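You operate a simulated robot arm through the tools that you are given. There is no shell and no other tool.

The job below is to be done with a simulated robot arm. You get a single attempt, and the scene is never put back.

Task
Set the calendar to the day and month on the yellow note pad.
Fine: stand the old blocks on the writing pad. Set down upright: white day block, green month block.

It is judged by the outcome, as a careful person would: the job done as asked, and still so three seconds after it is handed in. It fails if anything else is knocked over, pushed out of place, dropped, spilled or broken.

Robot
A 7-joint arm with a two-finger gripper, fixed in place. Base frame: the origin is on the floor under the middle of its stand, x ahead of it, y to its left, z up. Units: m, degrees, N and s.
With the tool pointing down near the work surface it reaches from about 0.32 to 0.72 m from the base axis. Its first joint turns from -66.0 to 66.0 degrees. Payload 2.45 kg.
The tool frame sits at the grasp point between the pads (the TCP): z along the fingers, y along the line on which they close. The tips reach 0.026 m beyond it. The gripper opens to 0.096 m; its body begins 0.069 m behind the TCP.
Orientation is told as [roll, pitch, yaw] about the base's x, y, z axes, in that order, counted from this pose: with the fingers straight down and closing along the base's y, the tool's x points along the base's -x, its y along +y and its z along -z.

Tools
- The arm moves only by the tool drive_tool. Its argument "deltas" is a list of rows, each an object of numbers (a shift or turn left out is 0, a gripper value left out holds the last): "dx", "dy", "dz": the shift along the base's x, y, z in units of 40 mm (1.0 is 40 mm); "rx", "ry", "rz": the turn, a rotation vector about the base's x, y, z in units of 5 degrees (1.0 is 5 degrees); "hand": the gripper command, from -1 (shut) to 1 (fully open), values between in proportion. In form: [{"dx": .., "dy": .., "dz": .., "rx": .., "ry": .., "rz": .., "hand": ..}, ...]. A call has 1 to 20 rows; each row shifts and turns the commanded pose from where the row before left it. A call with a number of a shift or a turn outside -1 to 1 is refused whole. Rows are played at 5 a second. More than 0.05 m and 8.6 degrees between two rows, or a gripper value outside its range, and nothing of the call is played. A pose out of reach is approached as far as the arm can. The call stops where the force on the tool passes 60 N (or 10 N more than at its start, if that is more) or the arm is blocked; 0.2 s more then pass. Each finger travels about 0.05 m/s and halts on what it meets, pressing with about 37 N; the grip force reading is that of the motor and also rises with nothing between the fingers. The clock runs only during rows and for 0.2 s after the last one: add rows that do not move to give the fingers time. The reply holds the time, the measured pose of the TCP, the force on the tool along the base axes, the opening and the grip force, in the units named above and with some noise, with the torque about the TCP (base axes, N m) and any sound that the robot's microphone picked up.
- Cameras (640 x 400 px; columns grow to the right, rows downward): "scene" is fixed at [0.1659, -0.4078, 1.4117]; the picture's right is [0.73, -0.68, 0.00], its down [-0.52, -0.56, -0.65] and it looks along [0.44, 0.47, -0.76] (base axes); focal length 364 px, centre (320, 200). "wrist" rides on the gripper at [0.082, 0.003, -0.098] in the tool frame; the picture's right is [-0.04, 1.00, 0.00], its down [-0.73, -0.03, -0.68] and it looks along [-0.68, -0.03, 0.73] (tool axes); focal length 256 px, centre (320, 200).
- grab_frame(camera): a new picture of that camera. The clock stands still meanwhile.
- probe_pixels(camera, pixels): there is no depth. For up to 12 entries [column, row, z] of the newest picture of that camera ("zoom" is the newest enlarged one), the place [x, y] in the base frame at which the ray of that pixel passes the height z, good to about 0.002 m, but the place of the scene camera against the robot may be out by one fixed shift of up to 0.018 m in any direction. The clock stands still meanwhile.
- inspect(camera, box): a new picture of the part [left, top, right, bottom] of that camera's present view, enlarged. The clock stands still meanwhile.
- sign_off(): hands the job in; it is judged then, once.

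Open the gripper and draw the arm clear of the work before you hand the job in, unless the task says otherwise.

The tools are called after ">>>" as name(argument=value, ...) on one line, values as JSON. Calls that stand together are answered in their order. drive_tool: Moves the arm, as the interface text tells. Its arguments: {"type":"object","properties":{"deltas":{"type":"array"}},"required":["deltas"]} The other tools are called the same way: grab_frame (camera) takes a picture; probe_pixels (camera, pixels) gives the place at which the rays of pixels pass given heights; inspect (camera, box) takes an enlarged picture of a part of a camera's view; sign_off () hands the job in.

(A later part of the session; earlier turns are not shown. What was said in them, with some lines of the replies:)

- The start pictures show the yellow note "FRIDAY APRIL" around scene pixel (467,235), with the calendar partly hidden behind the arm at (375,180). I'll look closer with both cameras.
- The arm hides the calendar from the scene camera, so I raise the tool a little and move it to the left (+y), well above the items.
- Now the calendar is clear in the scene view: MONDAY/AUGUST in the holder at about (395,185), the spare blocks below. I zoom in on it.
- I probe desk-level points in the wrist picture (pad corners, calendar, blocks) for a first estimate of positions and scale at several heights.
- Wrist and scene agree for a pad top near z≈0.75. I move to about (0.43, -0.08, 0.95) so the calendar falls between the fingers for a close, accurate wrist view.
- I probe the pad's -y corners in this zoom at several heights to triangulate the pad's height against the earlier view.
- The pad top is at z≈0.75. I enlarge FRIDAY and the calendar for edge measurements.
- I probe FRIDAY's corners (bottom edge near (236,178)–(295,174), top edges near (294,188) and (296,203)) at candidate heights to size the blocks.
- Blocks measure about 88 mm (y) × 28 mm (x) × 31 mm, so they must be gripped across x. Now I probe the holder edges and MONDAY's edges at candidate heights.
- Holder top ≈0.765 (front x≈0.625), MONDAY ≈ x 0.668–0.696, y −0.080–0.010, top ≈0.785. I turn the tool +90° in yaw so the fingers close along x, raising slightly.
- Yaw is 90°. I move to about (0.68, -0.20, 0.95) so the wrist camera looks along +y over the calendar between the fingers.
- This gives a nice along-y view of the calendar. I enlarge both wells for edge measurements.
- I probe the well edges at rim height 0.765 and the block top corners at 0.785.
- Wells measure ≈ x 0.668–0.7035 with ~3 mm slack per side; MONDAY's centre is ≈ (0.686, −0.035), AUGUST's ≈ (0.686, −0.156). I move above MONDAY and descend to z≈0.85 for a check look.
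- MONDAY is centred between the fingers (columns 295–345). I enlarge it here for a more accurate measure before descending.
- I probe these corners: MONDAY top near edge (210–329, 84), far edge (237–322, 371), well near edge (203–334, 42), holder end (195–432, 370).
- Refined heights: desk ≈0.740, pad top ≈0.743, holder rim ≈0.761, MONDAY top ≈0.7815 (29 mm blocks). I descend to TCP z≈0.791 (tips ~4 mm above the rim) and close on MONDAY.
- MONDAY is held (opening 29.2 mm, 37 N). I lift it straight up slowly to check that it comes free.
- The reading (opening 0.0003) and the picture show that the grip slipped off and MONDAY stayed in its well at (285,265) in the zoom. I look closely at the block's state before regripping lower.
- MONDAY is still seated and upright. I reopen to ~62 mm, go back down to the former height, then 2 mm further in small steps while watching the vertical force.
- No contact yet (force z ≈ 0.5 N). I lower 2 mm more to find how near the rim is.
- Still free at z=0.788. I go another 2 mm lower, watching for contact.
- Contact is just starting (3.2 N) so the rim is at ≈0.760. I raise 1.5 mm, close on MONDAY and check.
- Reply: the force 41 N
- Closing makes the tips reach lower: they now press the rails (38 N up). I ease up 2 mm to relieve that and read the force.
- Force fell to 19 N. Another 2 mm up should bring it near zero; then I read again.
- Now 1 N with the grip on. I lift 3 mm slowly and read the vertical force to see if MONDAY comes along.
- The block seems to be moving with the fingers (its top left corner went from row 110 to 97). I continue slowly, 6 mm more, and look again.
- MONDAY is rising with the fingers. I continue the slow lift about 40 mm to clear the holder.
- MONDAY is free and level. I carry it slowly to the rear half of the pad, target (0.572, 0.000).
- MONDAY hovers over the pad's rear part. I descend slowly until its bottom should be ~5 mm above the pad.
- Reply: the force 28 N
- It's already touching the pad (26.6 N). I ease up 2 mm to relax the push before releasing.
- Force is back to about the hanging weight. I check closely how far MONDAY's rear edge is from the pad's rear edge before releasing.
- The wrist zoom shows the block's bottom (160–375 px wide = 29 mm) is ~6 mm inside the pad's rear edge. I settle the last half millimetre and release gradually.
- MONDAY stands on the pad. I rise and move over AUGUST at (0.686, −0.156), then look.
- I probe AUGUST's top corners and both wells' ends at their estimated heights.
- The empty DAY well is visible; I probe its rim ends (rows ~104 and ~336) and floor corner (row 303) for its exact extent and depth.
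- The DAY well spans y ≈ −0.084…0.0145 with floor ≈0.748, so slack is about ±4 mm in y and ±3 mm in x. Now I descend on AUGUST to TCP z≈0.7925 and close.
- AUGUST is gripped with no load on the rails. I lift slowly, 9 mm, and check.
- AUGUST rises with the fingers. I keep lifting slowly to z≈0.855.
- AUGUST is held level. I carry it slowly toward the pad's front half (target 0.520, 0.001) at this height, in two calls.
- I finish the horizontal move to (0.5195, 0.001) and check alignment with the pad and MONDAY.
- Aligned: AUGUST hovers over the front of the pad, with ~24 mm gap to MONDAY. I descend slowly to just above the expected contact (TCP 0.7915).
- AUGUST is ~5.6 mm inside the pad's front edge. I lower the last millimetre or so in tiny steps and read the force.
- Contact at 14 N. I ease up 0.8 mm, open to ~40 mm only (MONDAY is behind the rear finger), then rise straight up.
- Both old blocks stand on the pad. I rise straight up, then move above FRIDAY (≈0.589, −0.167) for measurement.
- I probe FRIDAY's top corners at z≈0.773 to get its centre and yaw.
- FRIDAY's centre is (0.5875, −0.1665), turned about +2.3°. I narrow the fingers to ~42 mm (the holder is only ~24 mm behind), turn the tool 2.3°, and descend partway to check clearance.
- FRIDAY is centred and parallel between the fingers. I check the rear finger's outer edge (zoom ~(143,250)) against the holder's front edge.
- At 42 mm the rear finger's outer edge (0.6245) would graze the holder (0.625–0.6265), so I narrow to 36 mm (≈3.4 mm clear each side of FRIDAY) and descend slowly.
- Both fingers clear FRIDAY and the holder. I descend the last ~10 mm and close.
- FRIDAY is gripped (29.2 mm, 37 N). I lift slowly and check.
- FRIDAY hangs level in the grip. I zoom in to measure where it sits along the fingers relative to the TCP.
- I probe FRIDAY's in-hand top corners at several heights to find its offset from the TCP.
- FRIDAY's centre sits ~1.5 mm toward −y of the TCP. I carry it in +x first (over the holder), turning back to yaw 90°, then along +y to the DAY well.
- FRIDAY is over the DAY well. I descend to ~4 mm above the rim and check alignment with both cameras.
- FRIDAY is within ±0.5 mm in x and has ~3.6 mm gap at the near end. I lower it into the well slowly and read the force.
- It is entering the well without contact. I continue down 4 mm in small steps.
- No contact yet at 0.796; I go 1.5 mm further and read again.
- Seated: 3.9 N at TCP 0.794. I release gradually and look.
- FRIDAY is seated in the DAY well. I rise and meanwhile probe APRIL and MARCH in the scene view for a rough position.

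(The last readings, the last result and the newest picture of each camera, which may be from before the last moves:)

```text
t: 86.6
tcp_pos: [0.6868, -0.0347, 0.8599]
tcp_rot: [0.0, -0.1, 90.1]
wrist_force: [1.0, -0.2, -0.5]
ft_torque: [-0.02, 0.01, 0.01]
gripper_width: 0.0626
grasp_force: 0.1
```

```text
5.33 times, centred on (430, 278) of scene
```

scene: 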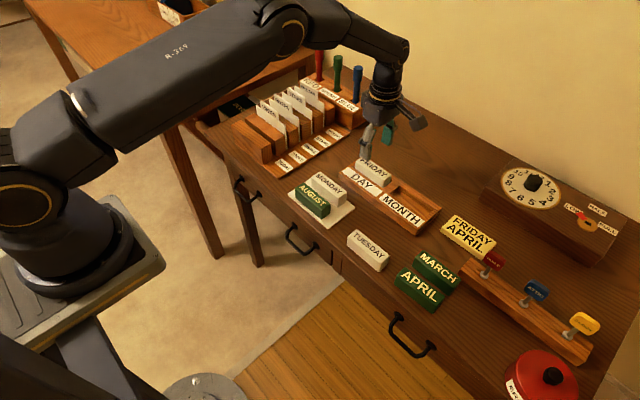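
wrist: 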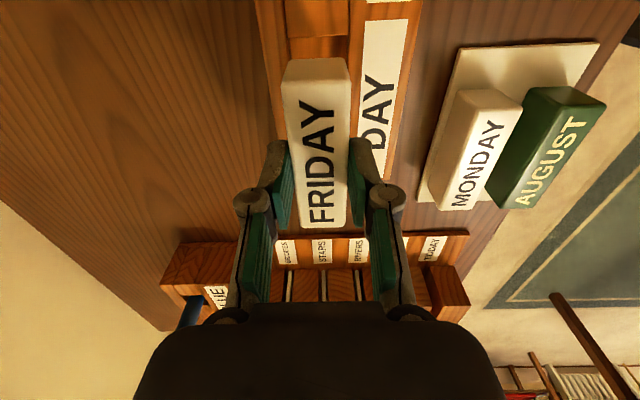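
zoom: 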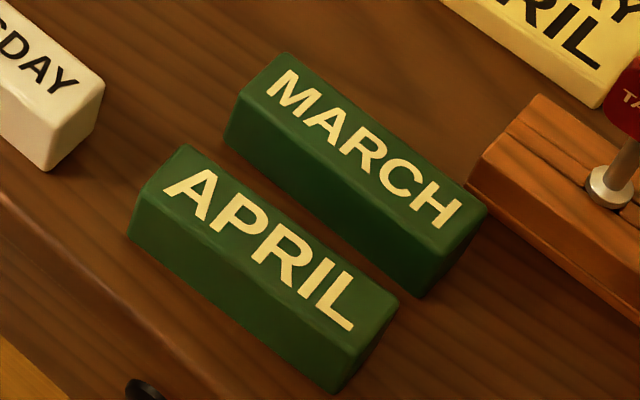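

I probe APRIL's top corners in this zoom (and TUESDAY/MARCH edges for clearance).

>>> probe_pixels(camera="zoom", pixels=[[187, 147, 0.771], [398, 303, 0.771], [342, 352, 0.771], [138, 195, 0.771], [285, 55, 0.771], [487, 210, 0.771], [424, 297, 0.741], [228, 140, 0.741]])

```text
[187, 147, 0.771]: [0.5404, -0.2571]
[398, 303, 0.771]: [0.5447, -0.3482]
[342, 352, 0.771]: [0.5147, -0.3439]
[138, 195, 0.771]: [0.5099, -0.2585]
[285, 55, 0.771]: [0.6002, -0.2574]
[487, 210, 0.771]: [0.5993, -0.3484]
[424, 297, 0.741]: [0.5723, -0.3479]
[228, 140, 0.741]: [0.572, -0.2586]
```

APRIL is around (0.527, −0.30), MARCH ~28 mm behind it. I move above APRIL at z≈0.86 and measure with the wrist camera.

>>> drive_tool(deltas=[{"dx": -0.5, "dy": -0.82}, {"dx": -0.5, "dy": -0.82}, {"dx": -0.5, "dy": -0.82}, {"dx": -0.5, "dy": -0.82}, {"dx": -0.5, "dy": -0.82}, {"dx": -0.5, "dy": -0.82}, {"dx": -0.5, "dy": -0.82}, {"dx": -0.5, "dy": -0.81}, {}, {}])

>>> grab_frame(camera="wrist")

>>> inspect(camera="wrist", box=[210, 20, 450, 190])

```text
t: 88.8
tcp_pos: [0.5261, -0.2963, 0.8603]
tcp_rot: [0.0, 0.0, 89.9]
wrist_force: [1.0, -0.1, 0.1]
ft_torque: [-0.01, 0.03, -0.01]
gripper_width: 0.0625
grasp_force: 0.2
```

```text
taken
```

wrist: 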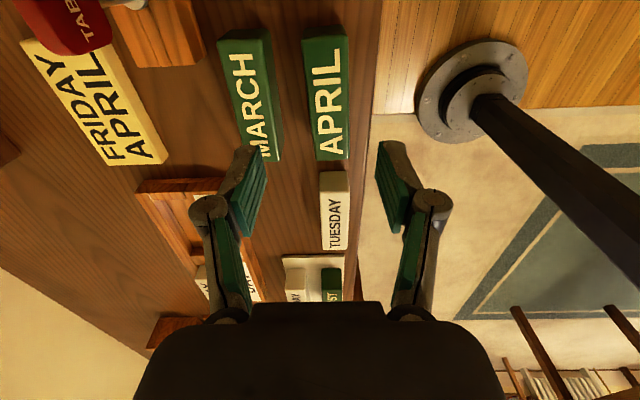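

```text
2.35 times, centred on (330, 105) of wrist
```

zoom: 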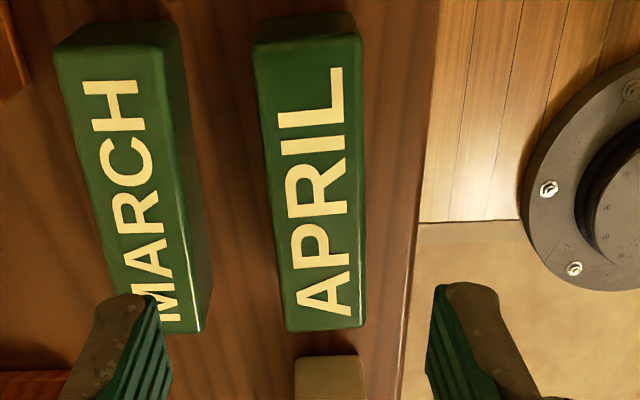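

I probe APRIL's top corners here at z≈0.771–0.774 for centre and yaw.

>>> probe_pixels(camera="zoom", pixels=[[253, 54, 0.771], [362, 40, 0.771], [286, 330, 0.771], [364, 325, 0.771], [253, 54, 0.774], [362, 40, 0.774], [286, 330, 0.774], [364, 325, 0.774], [270, 200, 0.771], [364, 190, 0.771], [205, 330, 0.771], [213, 280, 0.745]])

```text
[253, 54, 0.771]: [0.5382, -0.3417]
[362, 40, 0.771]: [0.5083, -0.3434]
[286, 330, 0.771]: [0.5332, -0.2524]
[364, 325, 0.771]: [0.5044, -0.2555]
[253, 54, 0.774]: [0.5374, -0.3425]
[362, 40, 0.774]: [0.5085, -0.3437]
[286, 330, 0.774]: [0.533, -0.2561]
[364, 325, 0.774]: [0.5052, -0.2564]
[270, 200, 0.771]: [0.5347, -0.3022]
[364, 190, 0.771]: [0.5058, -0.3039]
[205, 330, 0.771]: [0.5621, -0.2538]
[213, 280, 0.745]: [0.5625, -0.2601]
```

APRIL's centre is ≈ (0.521, −0.299), turned ≈ +3°. I narrow to 42 mm, align, and descend partway for a check.

>>> drive_tool(deltas=[{"hand": -0.125, "dx": -0.125, "dy": -0.09, "rz": 0.58}, {}, {}, {"dz": -0.5}, {"dz": -0.5}, {"dz": -0.2}, {}, {}])

>>> grab_frame(camera="wrist")

>>> inspect(camera="wrist", box=[210, 40, 450, 210])

```text
t: 90.6
tcp_pos: [0.5218, -0.3005, 0.8108]
tcp_rot: [0.1, 0.0, 92.9]
wrist_force: [0.1, 0.1, 0.2]
ft_torque: [0.01, -0.02, -0.02]
gripper_width: 0.0423
grasp_force: 0.1
```

```text
taken
```

wrist: 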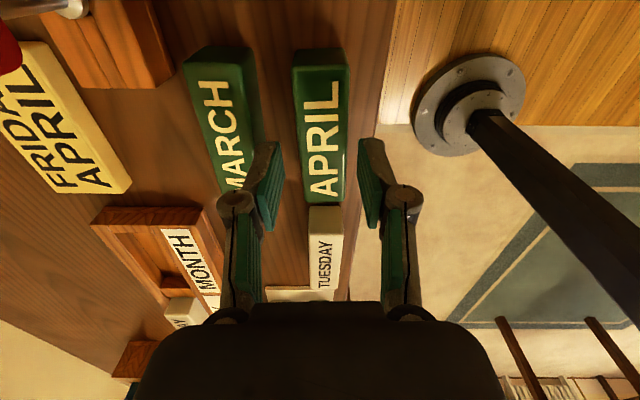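

```text
2.35 times, centred on (330, 125) of wrist
```

zoom: 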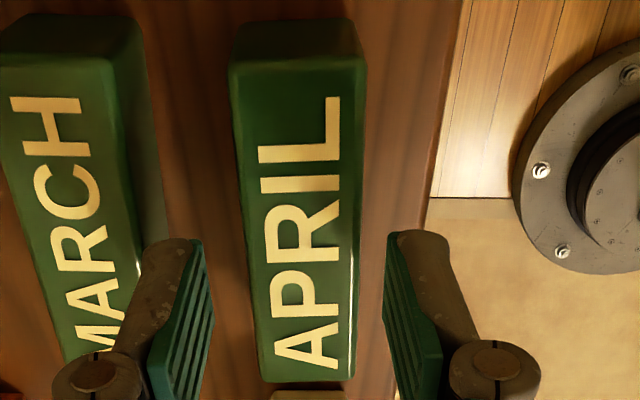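

I probe APRIL's corners at this closer pose to refine centre and yaw.

>>> probe_pixels(camera="zoom", pixels=[[229, 68, 0.771], [366, 66, 0.771], [261, 379, 0.771], [355, 378, 0.771], [236, 150, 0.771], [363, 150, 0.771], [252, 300, 0.771], [357, 300, 0.771], [147, 240, 0.784], [170, 240, 0.745], [208, 245, 0.784], [388, 235, 0.784]])

```text
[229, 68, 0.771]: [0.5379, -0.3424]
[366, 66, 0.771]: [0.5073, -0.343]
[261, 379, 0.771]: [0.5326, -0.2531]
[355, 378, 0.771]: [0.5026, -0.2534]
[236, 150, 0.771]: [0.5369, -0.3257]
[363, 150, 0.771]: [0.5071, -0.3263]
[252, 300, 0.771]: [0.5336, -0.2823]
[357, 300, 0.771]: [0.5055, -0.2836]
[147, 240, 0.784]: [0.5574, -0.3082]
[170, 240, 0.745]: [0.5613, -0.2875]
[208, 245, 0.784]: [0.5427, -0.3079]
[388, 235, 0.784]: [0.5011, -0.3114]
```

Yaw 92.9° matches, centre (0.520, −0.298–0.300). I narrow to 38 mm for clearance to MARCH, descend to 0.7865 and close.

>>> drive_tool(deltas=[{"hand": -0.21, "dx": -0.02}, {}, {"dz": -0.15}, {"dz": -0.15}, {"dz": -0.15}, {"dz": -0.12}, {"dz": -0.0725}, {}])

>>> inspect(camera="wrist", box=[210, 40, 450, 240])

>>> inspect(camera="scene", box=[380, 240, 480, 315])

```text
t: 92.4
tcp_pos: [0.5193, -0.3002, 0.7872]
tcp_rot: [0.0, -0.1, 92.9]
wrist_force: [-0.1, 0.5, 0.0]
ft_torque: [0.01, 0.02, 0.0]
gripper_width: 0.0381
grasp_force: 0.1
```

```text
2.00 times, centred on (330, 140) of wrist
```

zoom: 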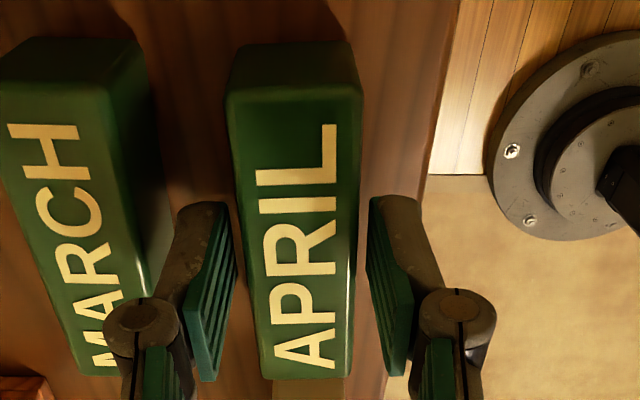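

```text
5.33 times, centred on (430, 278) of scene
```

zoom: 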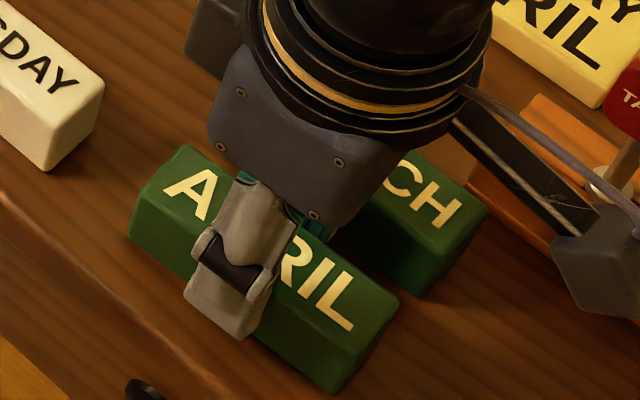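

Fingers straddle APRIL cleanly, clear of MARCH and of the red tag. I close.

>>> drive_tool(deltas=[{"hand": -0.4}, {"hand": -1}, {}, {}, {}])

>>> inspect(camera="wrist", box=[210, 40, 450, 240])

```text
t: 93.6
tcp_pos: [0.5196, -0.301, 0.7856]
tcp_rot: [0.0, 0.0, 92.8]
wrist_force: [-0.2, 0.5, -0.3]
ft_torque: [-0.01, -0.02, 0.01]
gripper_width: 0.0288
grasp_force: 36.9
```

```text
2.00 times, centred on (330, 140) of wrist
```

zoom: 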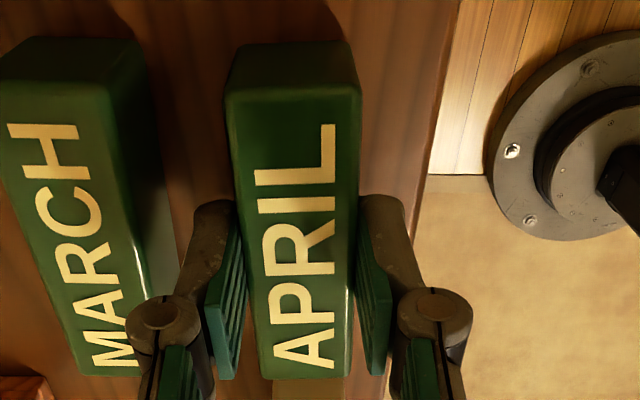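

APRIL is held. I lift it slowly, as before.

>>> drive_tool(deltas=[{"dz": 0.025}, {"dz": 0.025}, {"dz": 0.03}, {"dz": 0.04}, {"dz": 0.05}, {"dz": 0.08}, {"dz": 0.1}, {"dz": 0.12}, {"dz": 0.15}, {"dz": 0.15}, {"dz": 0.15}, {"dz": 0.15}, {"dz": 0.12}, {"dz": 0.08}, {"dz": 0.05}, {"dz": 0.02}, {}])

>>> grab_frame(camera="wrist")

>>> inspect(camera="wrist", box=[250, 50, 390, 240])

>>> grab_frame(camera="scene")

```text
t: 97.2
tcp_pos: [0.5197, -0.3004, 0.8402]
tcp_rot: [0.0, 0.0, 92.9]
wrist_force: [-0.5, 0.1, -0.9]
ft_torque: [0.0, 0.0, -0.01]
gripper_width: 0.0288
grasp_force: 37.6
```

```text
taken
```

wrist: 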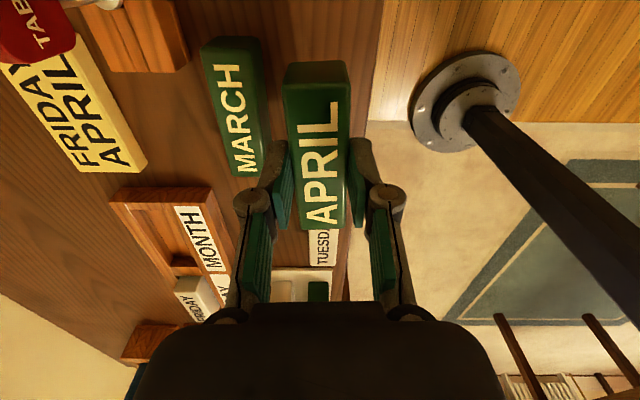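

```text
2.11 times, centred on (320, 145) of wrist
```

zoom: 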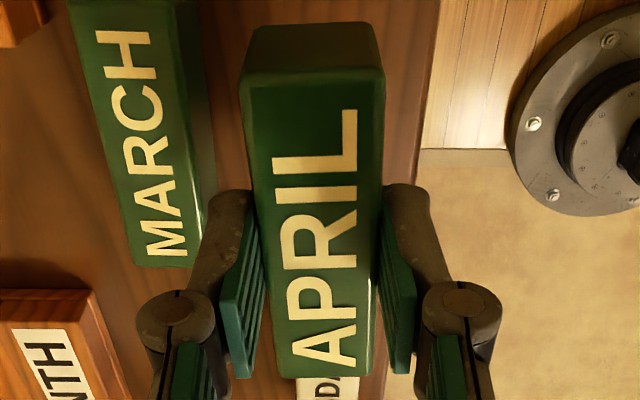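

```text
taken
```

scene: 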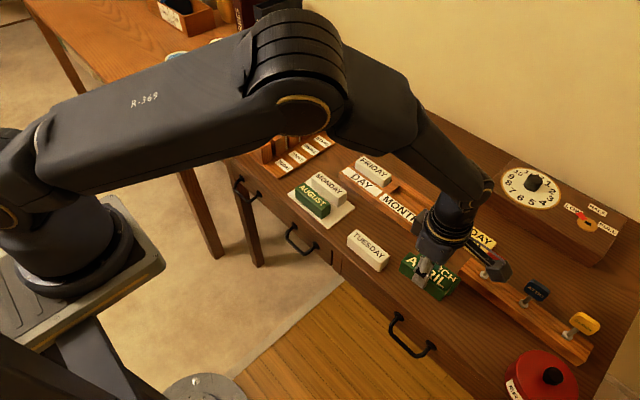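

APRIL is centred on the TCP within about half a millimetre (its edges sit ~3 px lower than FRIDAY's did). I carry it first along +y to −0.155, turning back to yaw 90°, then along +x.

>>> drive_tool(deltas=[{"dy": 0.05}, {"dy": 0.1}, {"dy": 0.17}, {"dy": 0.22, "rz": -0.1}, {"dy": 0.22, "rz": -0.1}, {"dy": 0.22, "rz": -0.1}, {"dy": 0.22, "rz": -0.1}, {"dy": 0.22, "rz": -0.1}, {"dy": 0.22, "rz": -0.08}, {"dy": 0.22}, {"dy": 0.22}, {"dy": 0.22}, {"dy": 0.22}, {"dy": 0.22}, {"dy": 0.22}, {"dy": 0.22}, {"dy": 0.2}, {"dy": 0.14}, {"dy": 0.0725}, {"dy": 0.02}])

>>> drive_tool(deltas=[{}, {"dx": 0.05}, {"dx": 0.1}, {"dx": 0.17}, {"dx": 0.25}, {"dx": 0.25}, {"dx": 0.25}, {"dx": 0.25}, {"dx": 0.25}, {"dx": 0.25}, {"dx": 0.25}, {"dx": 0.25}, {"dx": 0.25}, {"dx": 0.25}, {"dx": 0.25}, {"dx": 0.25}, {"dx": 0.25}, {"dx": 0.22}, {"dx": 0.17}, {"dx": 0.1}])

>>> grab_frame(camera="wrist")

>>> inspect(camera="scene", box=[330, 125, 470, 225])

```text
t: 101.4
tcp_pos: [0.5209, -0.1547, 0.8393]
tcp_rot: [0.0, -0.1, 90.1]
wrist_force: [-0.6, -0.2, -0.2]
ft_torque: [0.0, 0.0, -0.01]
gripper_width: 0.0289
grasp_force: 36.9
```

```text
t: 105.6
tcp_pos: [0.6809, -0.1542, 0.8404]
tcp_rot: [0.0, 0.0, 90.0]
wrist_force: [0.5, 0.0, 0.2]
ft_torque: [0.0, 0.03, -0.03]
gripper_width: 0.029
grasp_force: 36.5
```

```text
taken
```

wrist: 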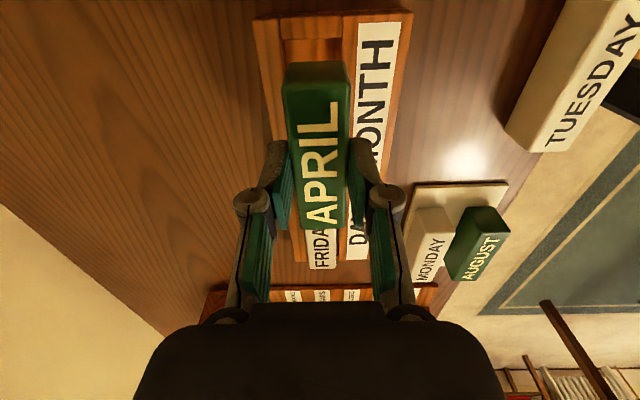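

```text
4.00 times, centred on (400, 175) of scene
```

zoom: 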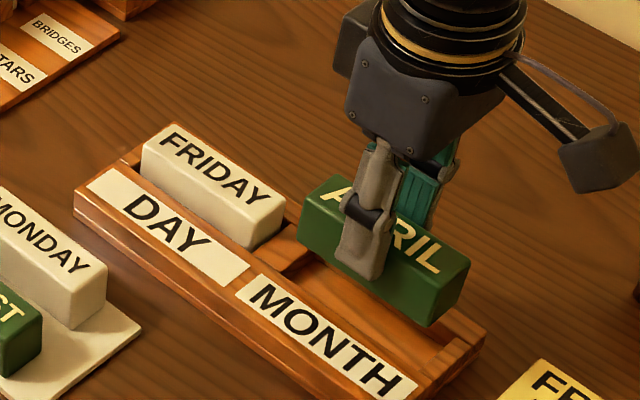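

APRIL is nearly over the MONTH well. I finish the last 3 mm in x and descend to ~4 mm above the rim for an alignment check.

>>> drive_tool(deltas=[{"dx": 0.05}, {"dx": 0.03}, {"dz": -0.05}, {"dz": -0.1}, {"dz": -0.15}, {"dz": -0.15}, {"dz": -0.12}, {"dz": -0.08}, {"dz": -0.05}, {"dz": -0.0275}, {}])

>>> inspect(camera="wrist", box=[240, 0, 400, 110])

>>> inspect(camera="wrist", box=[240, 140, 400, 260])

>>> inspect(camera="scene", box=[375, 150, 465, 220])

```text
t: 108.0
tcp_pos: [0.6852, -0.1559, 0.8104]
tcp_rot: [0.0, 0.0, 90.0]
wrist_force: [0.0, -0.5, -0.5]
ft_torque: [-0.01, 0.01, -0.05]
gripper_width: 0.0292
grasp_force: 36.8
```

```text
3.64 times, centred on (320, 55) of wrist
```

zoom: 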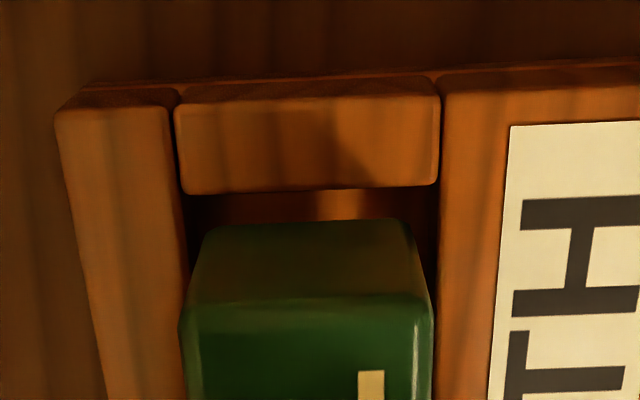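

```text
3.33 times, centred on (320, 200) of wrist
```

zoom: 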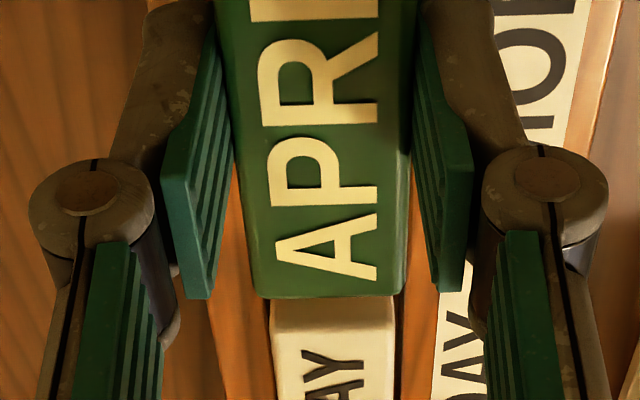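

```text
5.71 times, centred on (420, 185) of scene
```

zoom: 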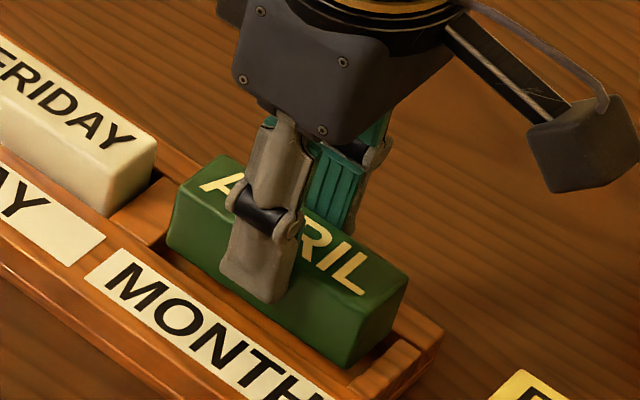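

Alignment is the same as it was with FRIDAY (35 px gap at the near end, centred in x). I lower APRIL into the well.

>>> drive_tool(deltas=[{"dz": -0.04}, {"dz": -0.05}, {"dz": -0.05}, {"dz": -0.05}, {"dz": -0.05}, {"dz": -0.04}, {}])

>>> inspect(camera="scene", box=[375, 150, 465, 220])

>>> inspect(camera="wrist", box=[240, 0, 400, 110])

```text
t: 109.6
tcp_pos: [0.6845, -0.1555, 0.799]
tcp_rot: [0.0, 0.0, 90.0]
wrist_force: [-0.5, 0.2, -0.7]
ft_torque: [0.0, 0.02, 0.04]
gripper_width: 0.0292
grasp_force: 36.6
```

```text
5.71 times, centred on (420, 185) of scene
```

zoom: 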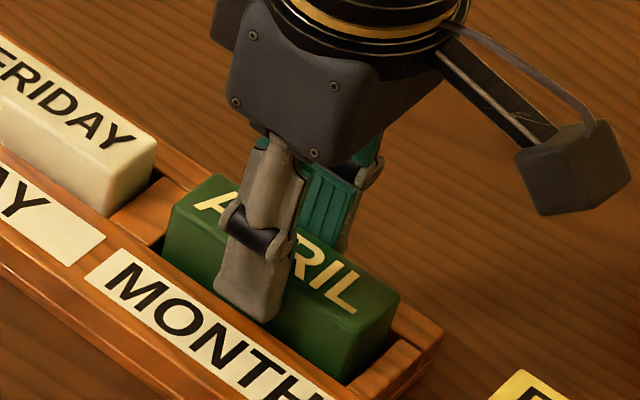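

```text
3.64 times, centred on (320, 55) of wrist
```

zoom: 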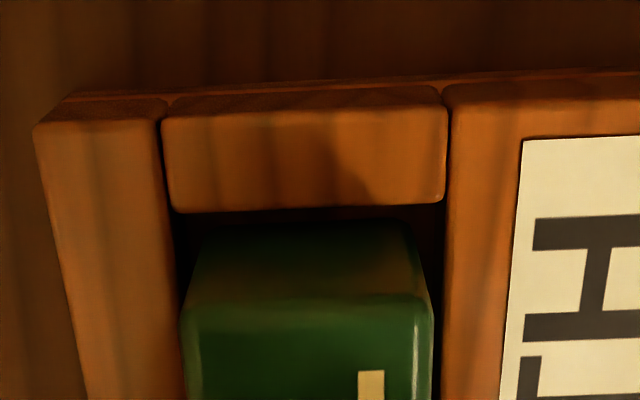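

No contact and it is inside the well. I lower the rest, about 5 mm in small steps, and read the force.

>>> drive_tool(deltas=[{"dz": -0.025}, {"dz": -0.025}, {"dz": -0.025}, {"dz": -0.025}, {"dz": -0.02}, {}])

```text
t: 111.0
tcp_pos: [0.6859, -0.1555, 0.7959]
tcp_rot: [-0.1, 0.0, 90.1]
wrist_force: [0.4, 0.3, -1.6]
ft_torque: [0.0, 0.02, 0.0]
gripper_width: 0.029
grasp_force: 37.2
```

Still hanging (−1.6 N) at 0.795; I go 0.8–1.2 mm further.

>>> drive_tool(deltas=[{"dz": -0.02}, {"dz": -0.01}, {}])

```text
t: 111.8
tcp_pos: [0.686, -0.1551, 0.7942]
tcp_rot: [-0.1, 0.0, 90.0]
wrist_force: [-1.8, 0.0, 5.6]
ft_torque: [0.13, 0.1, 0.04]
gripper_width: 0.0291
grasp_force: 37.0
```

Seated: 5.6 N at TCP 0.794. I release gradually and look.

>>> drive_tool(deltas=[{"hand": -0.38}, {"hand": -0.32}, {"hand": -0.25}, {"hand": -0.1}, {"hand": 0.1}, {"hand": 0.3}, {}, {}])

>>> inspect(camera="scene", box=[375, 150, 465, 220])

>>> inspect(camera="wrist", box=[220, 50, 440, 240])

```text
t: 113.6
tcp_pos: [0.6853, -0.1549, 0.7932]
tcp_rot: [-0.1, 0.0, 89.9]
wrist_force: [0.1, -0.6, 0.1]
ft_torque: [0.02, -0.01, -0.02]
gripper_width: 0.0621
grasp_force: 0.0
```

```text
5.71 times, centred on (420, 185) of scene
```

zoom: 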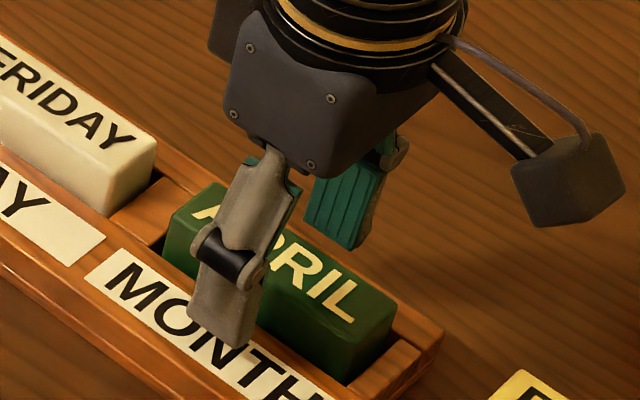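

```text
2.11 times, centred on (330, 145) of wrist
```

zoom: 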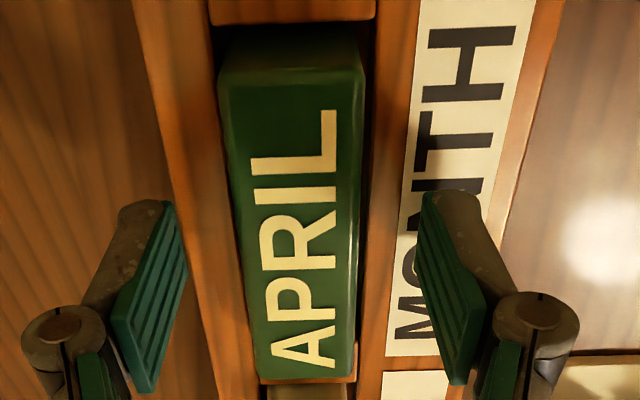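

APRIL is seated. I rise straight up, then withdraw the arm clear with the gripper open.

>>> drive_tool(deltas=[{"dz": 0.3}, {"dz": 0.7}, {"dz": 0.9}, {"dz": 0.9}, {"dz": 0.9}, {"dz": 0.9, "hand": 1}, {"dx": -0.9}, {"dx": -0.9}, {"dx": -0.9}, {"dx": -0.9}, {"dx": -0.9}, {"dx": -0.9}, {"dx": -0.9}, {"dy": 0.9}, {"dy": 0.9}, {"dy": 0.9}, {"dy": 0.9}, {"dy": 0.9}, {}])

>>> grab_frame(camera="scene")

>>> inspect(camera="scene", box=[270, 130, 450, 260])

>>> grab_frame(camera="wrist")

```text
t: 117.6
tcp_pos: [0.4354, 0.0245, 0.9786]
tcp_rot: [0.1, -0.1, 90.0]
wrist_force: [0.5, 0.1, -0.2]
ft_torque: [-0.02, 0.0, 0.04]
gripper_width: 0.0962
grasp_force: 0.1
```

```text
taken
```

scene: 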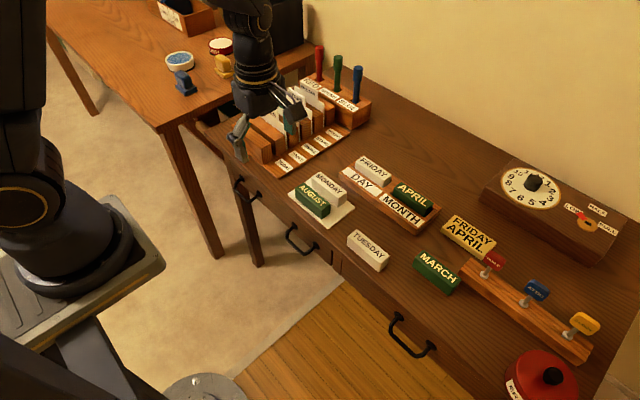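

```text
3.08 times, centred on (360, 195) of scene
```

zoom: 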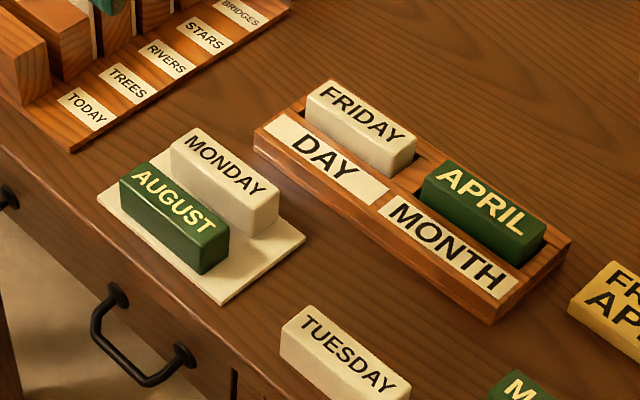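

```text
taken
```

wrist: 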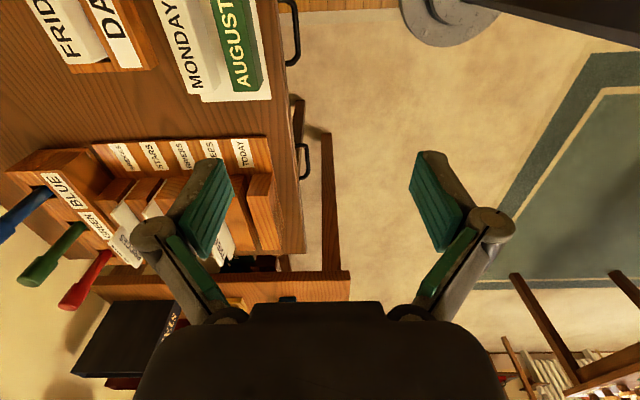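

The calendar now reads FRIDAY / APRIL, MONDAY and AUGUST stand upright on the writing pad, TUESDAY, MARCH and everything else are where they were, and the arm is clear with the gripper open. I hand the job in.

>>> sign_off()

```text
The job is handed in.
```

The calendar now reads FRIDAY and APRIL, matching the yellow note pad. The old MONDAY and AUGUST blocks stand upright, labels up, on the writing pad.

My first grip on MONDAY slipped and the block stayed seated in its slot. I regripped it lower and lifted slowly, and it came out cleanly. While regripping, the fingertips pressed down on the calendar holder at about 38 N for a moment before I eased off. The holder did not visibly move.

In the last pictures TUESDAY, MARCH and everything else on the desk are where they started. The gripper is open and the arm is drawn clear. The job is handed in, with no judgement back yet.
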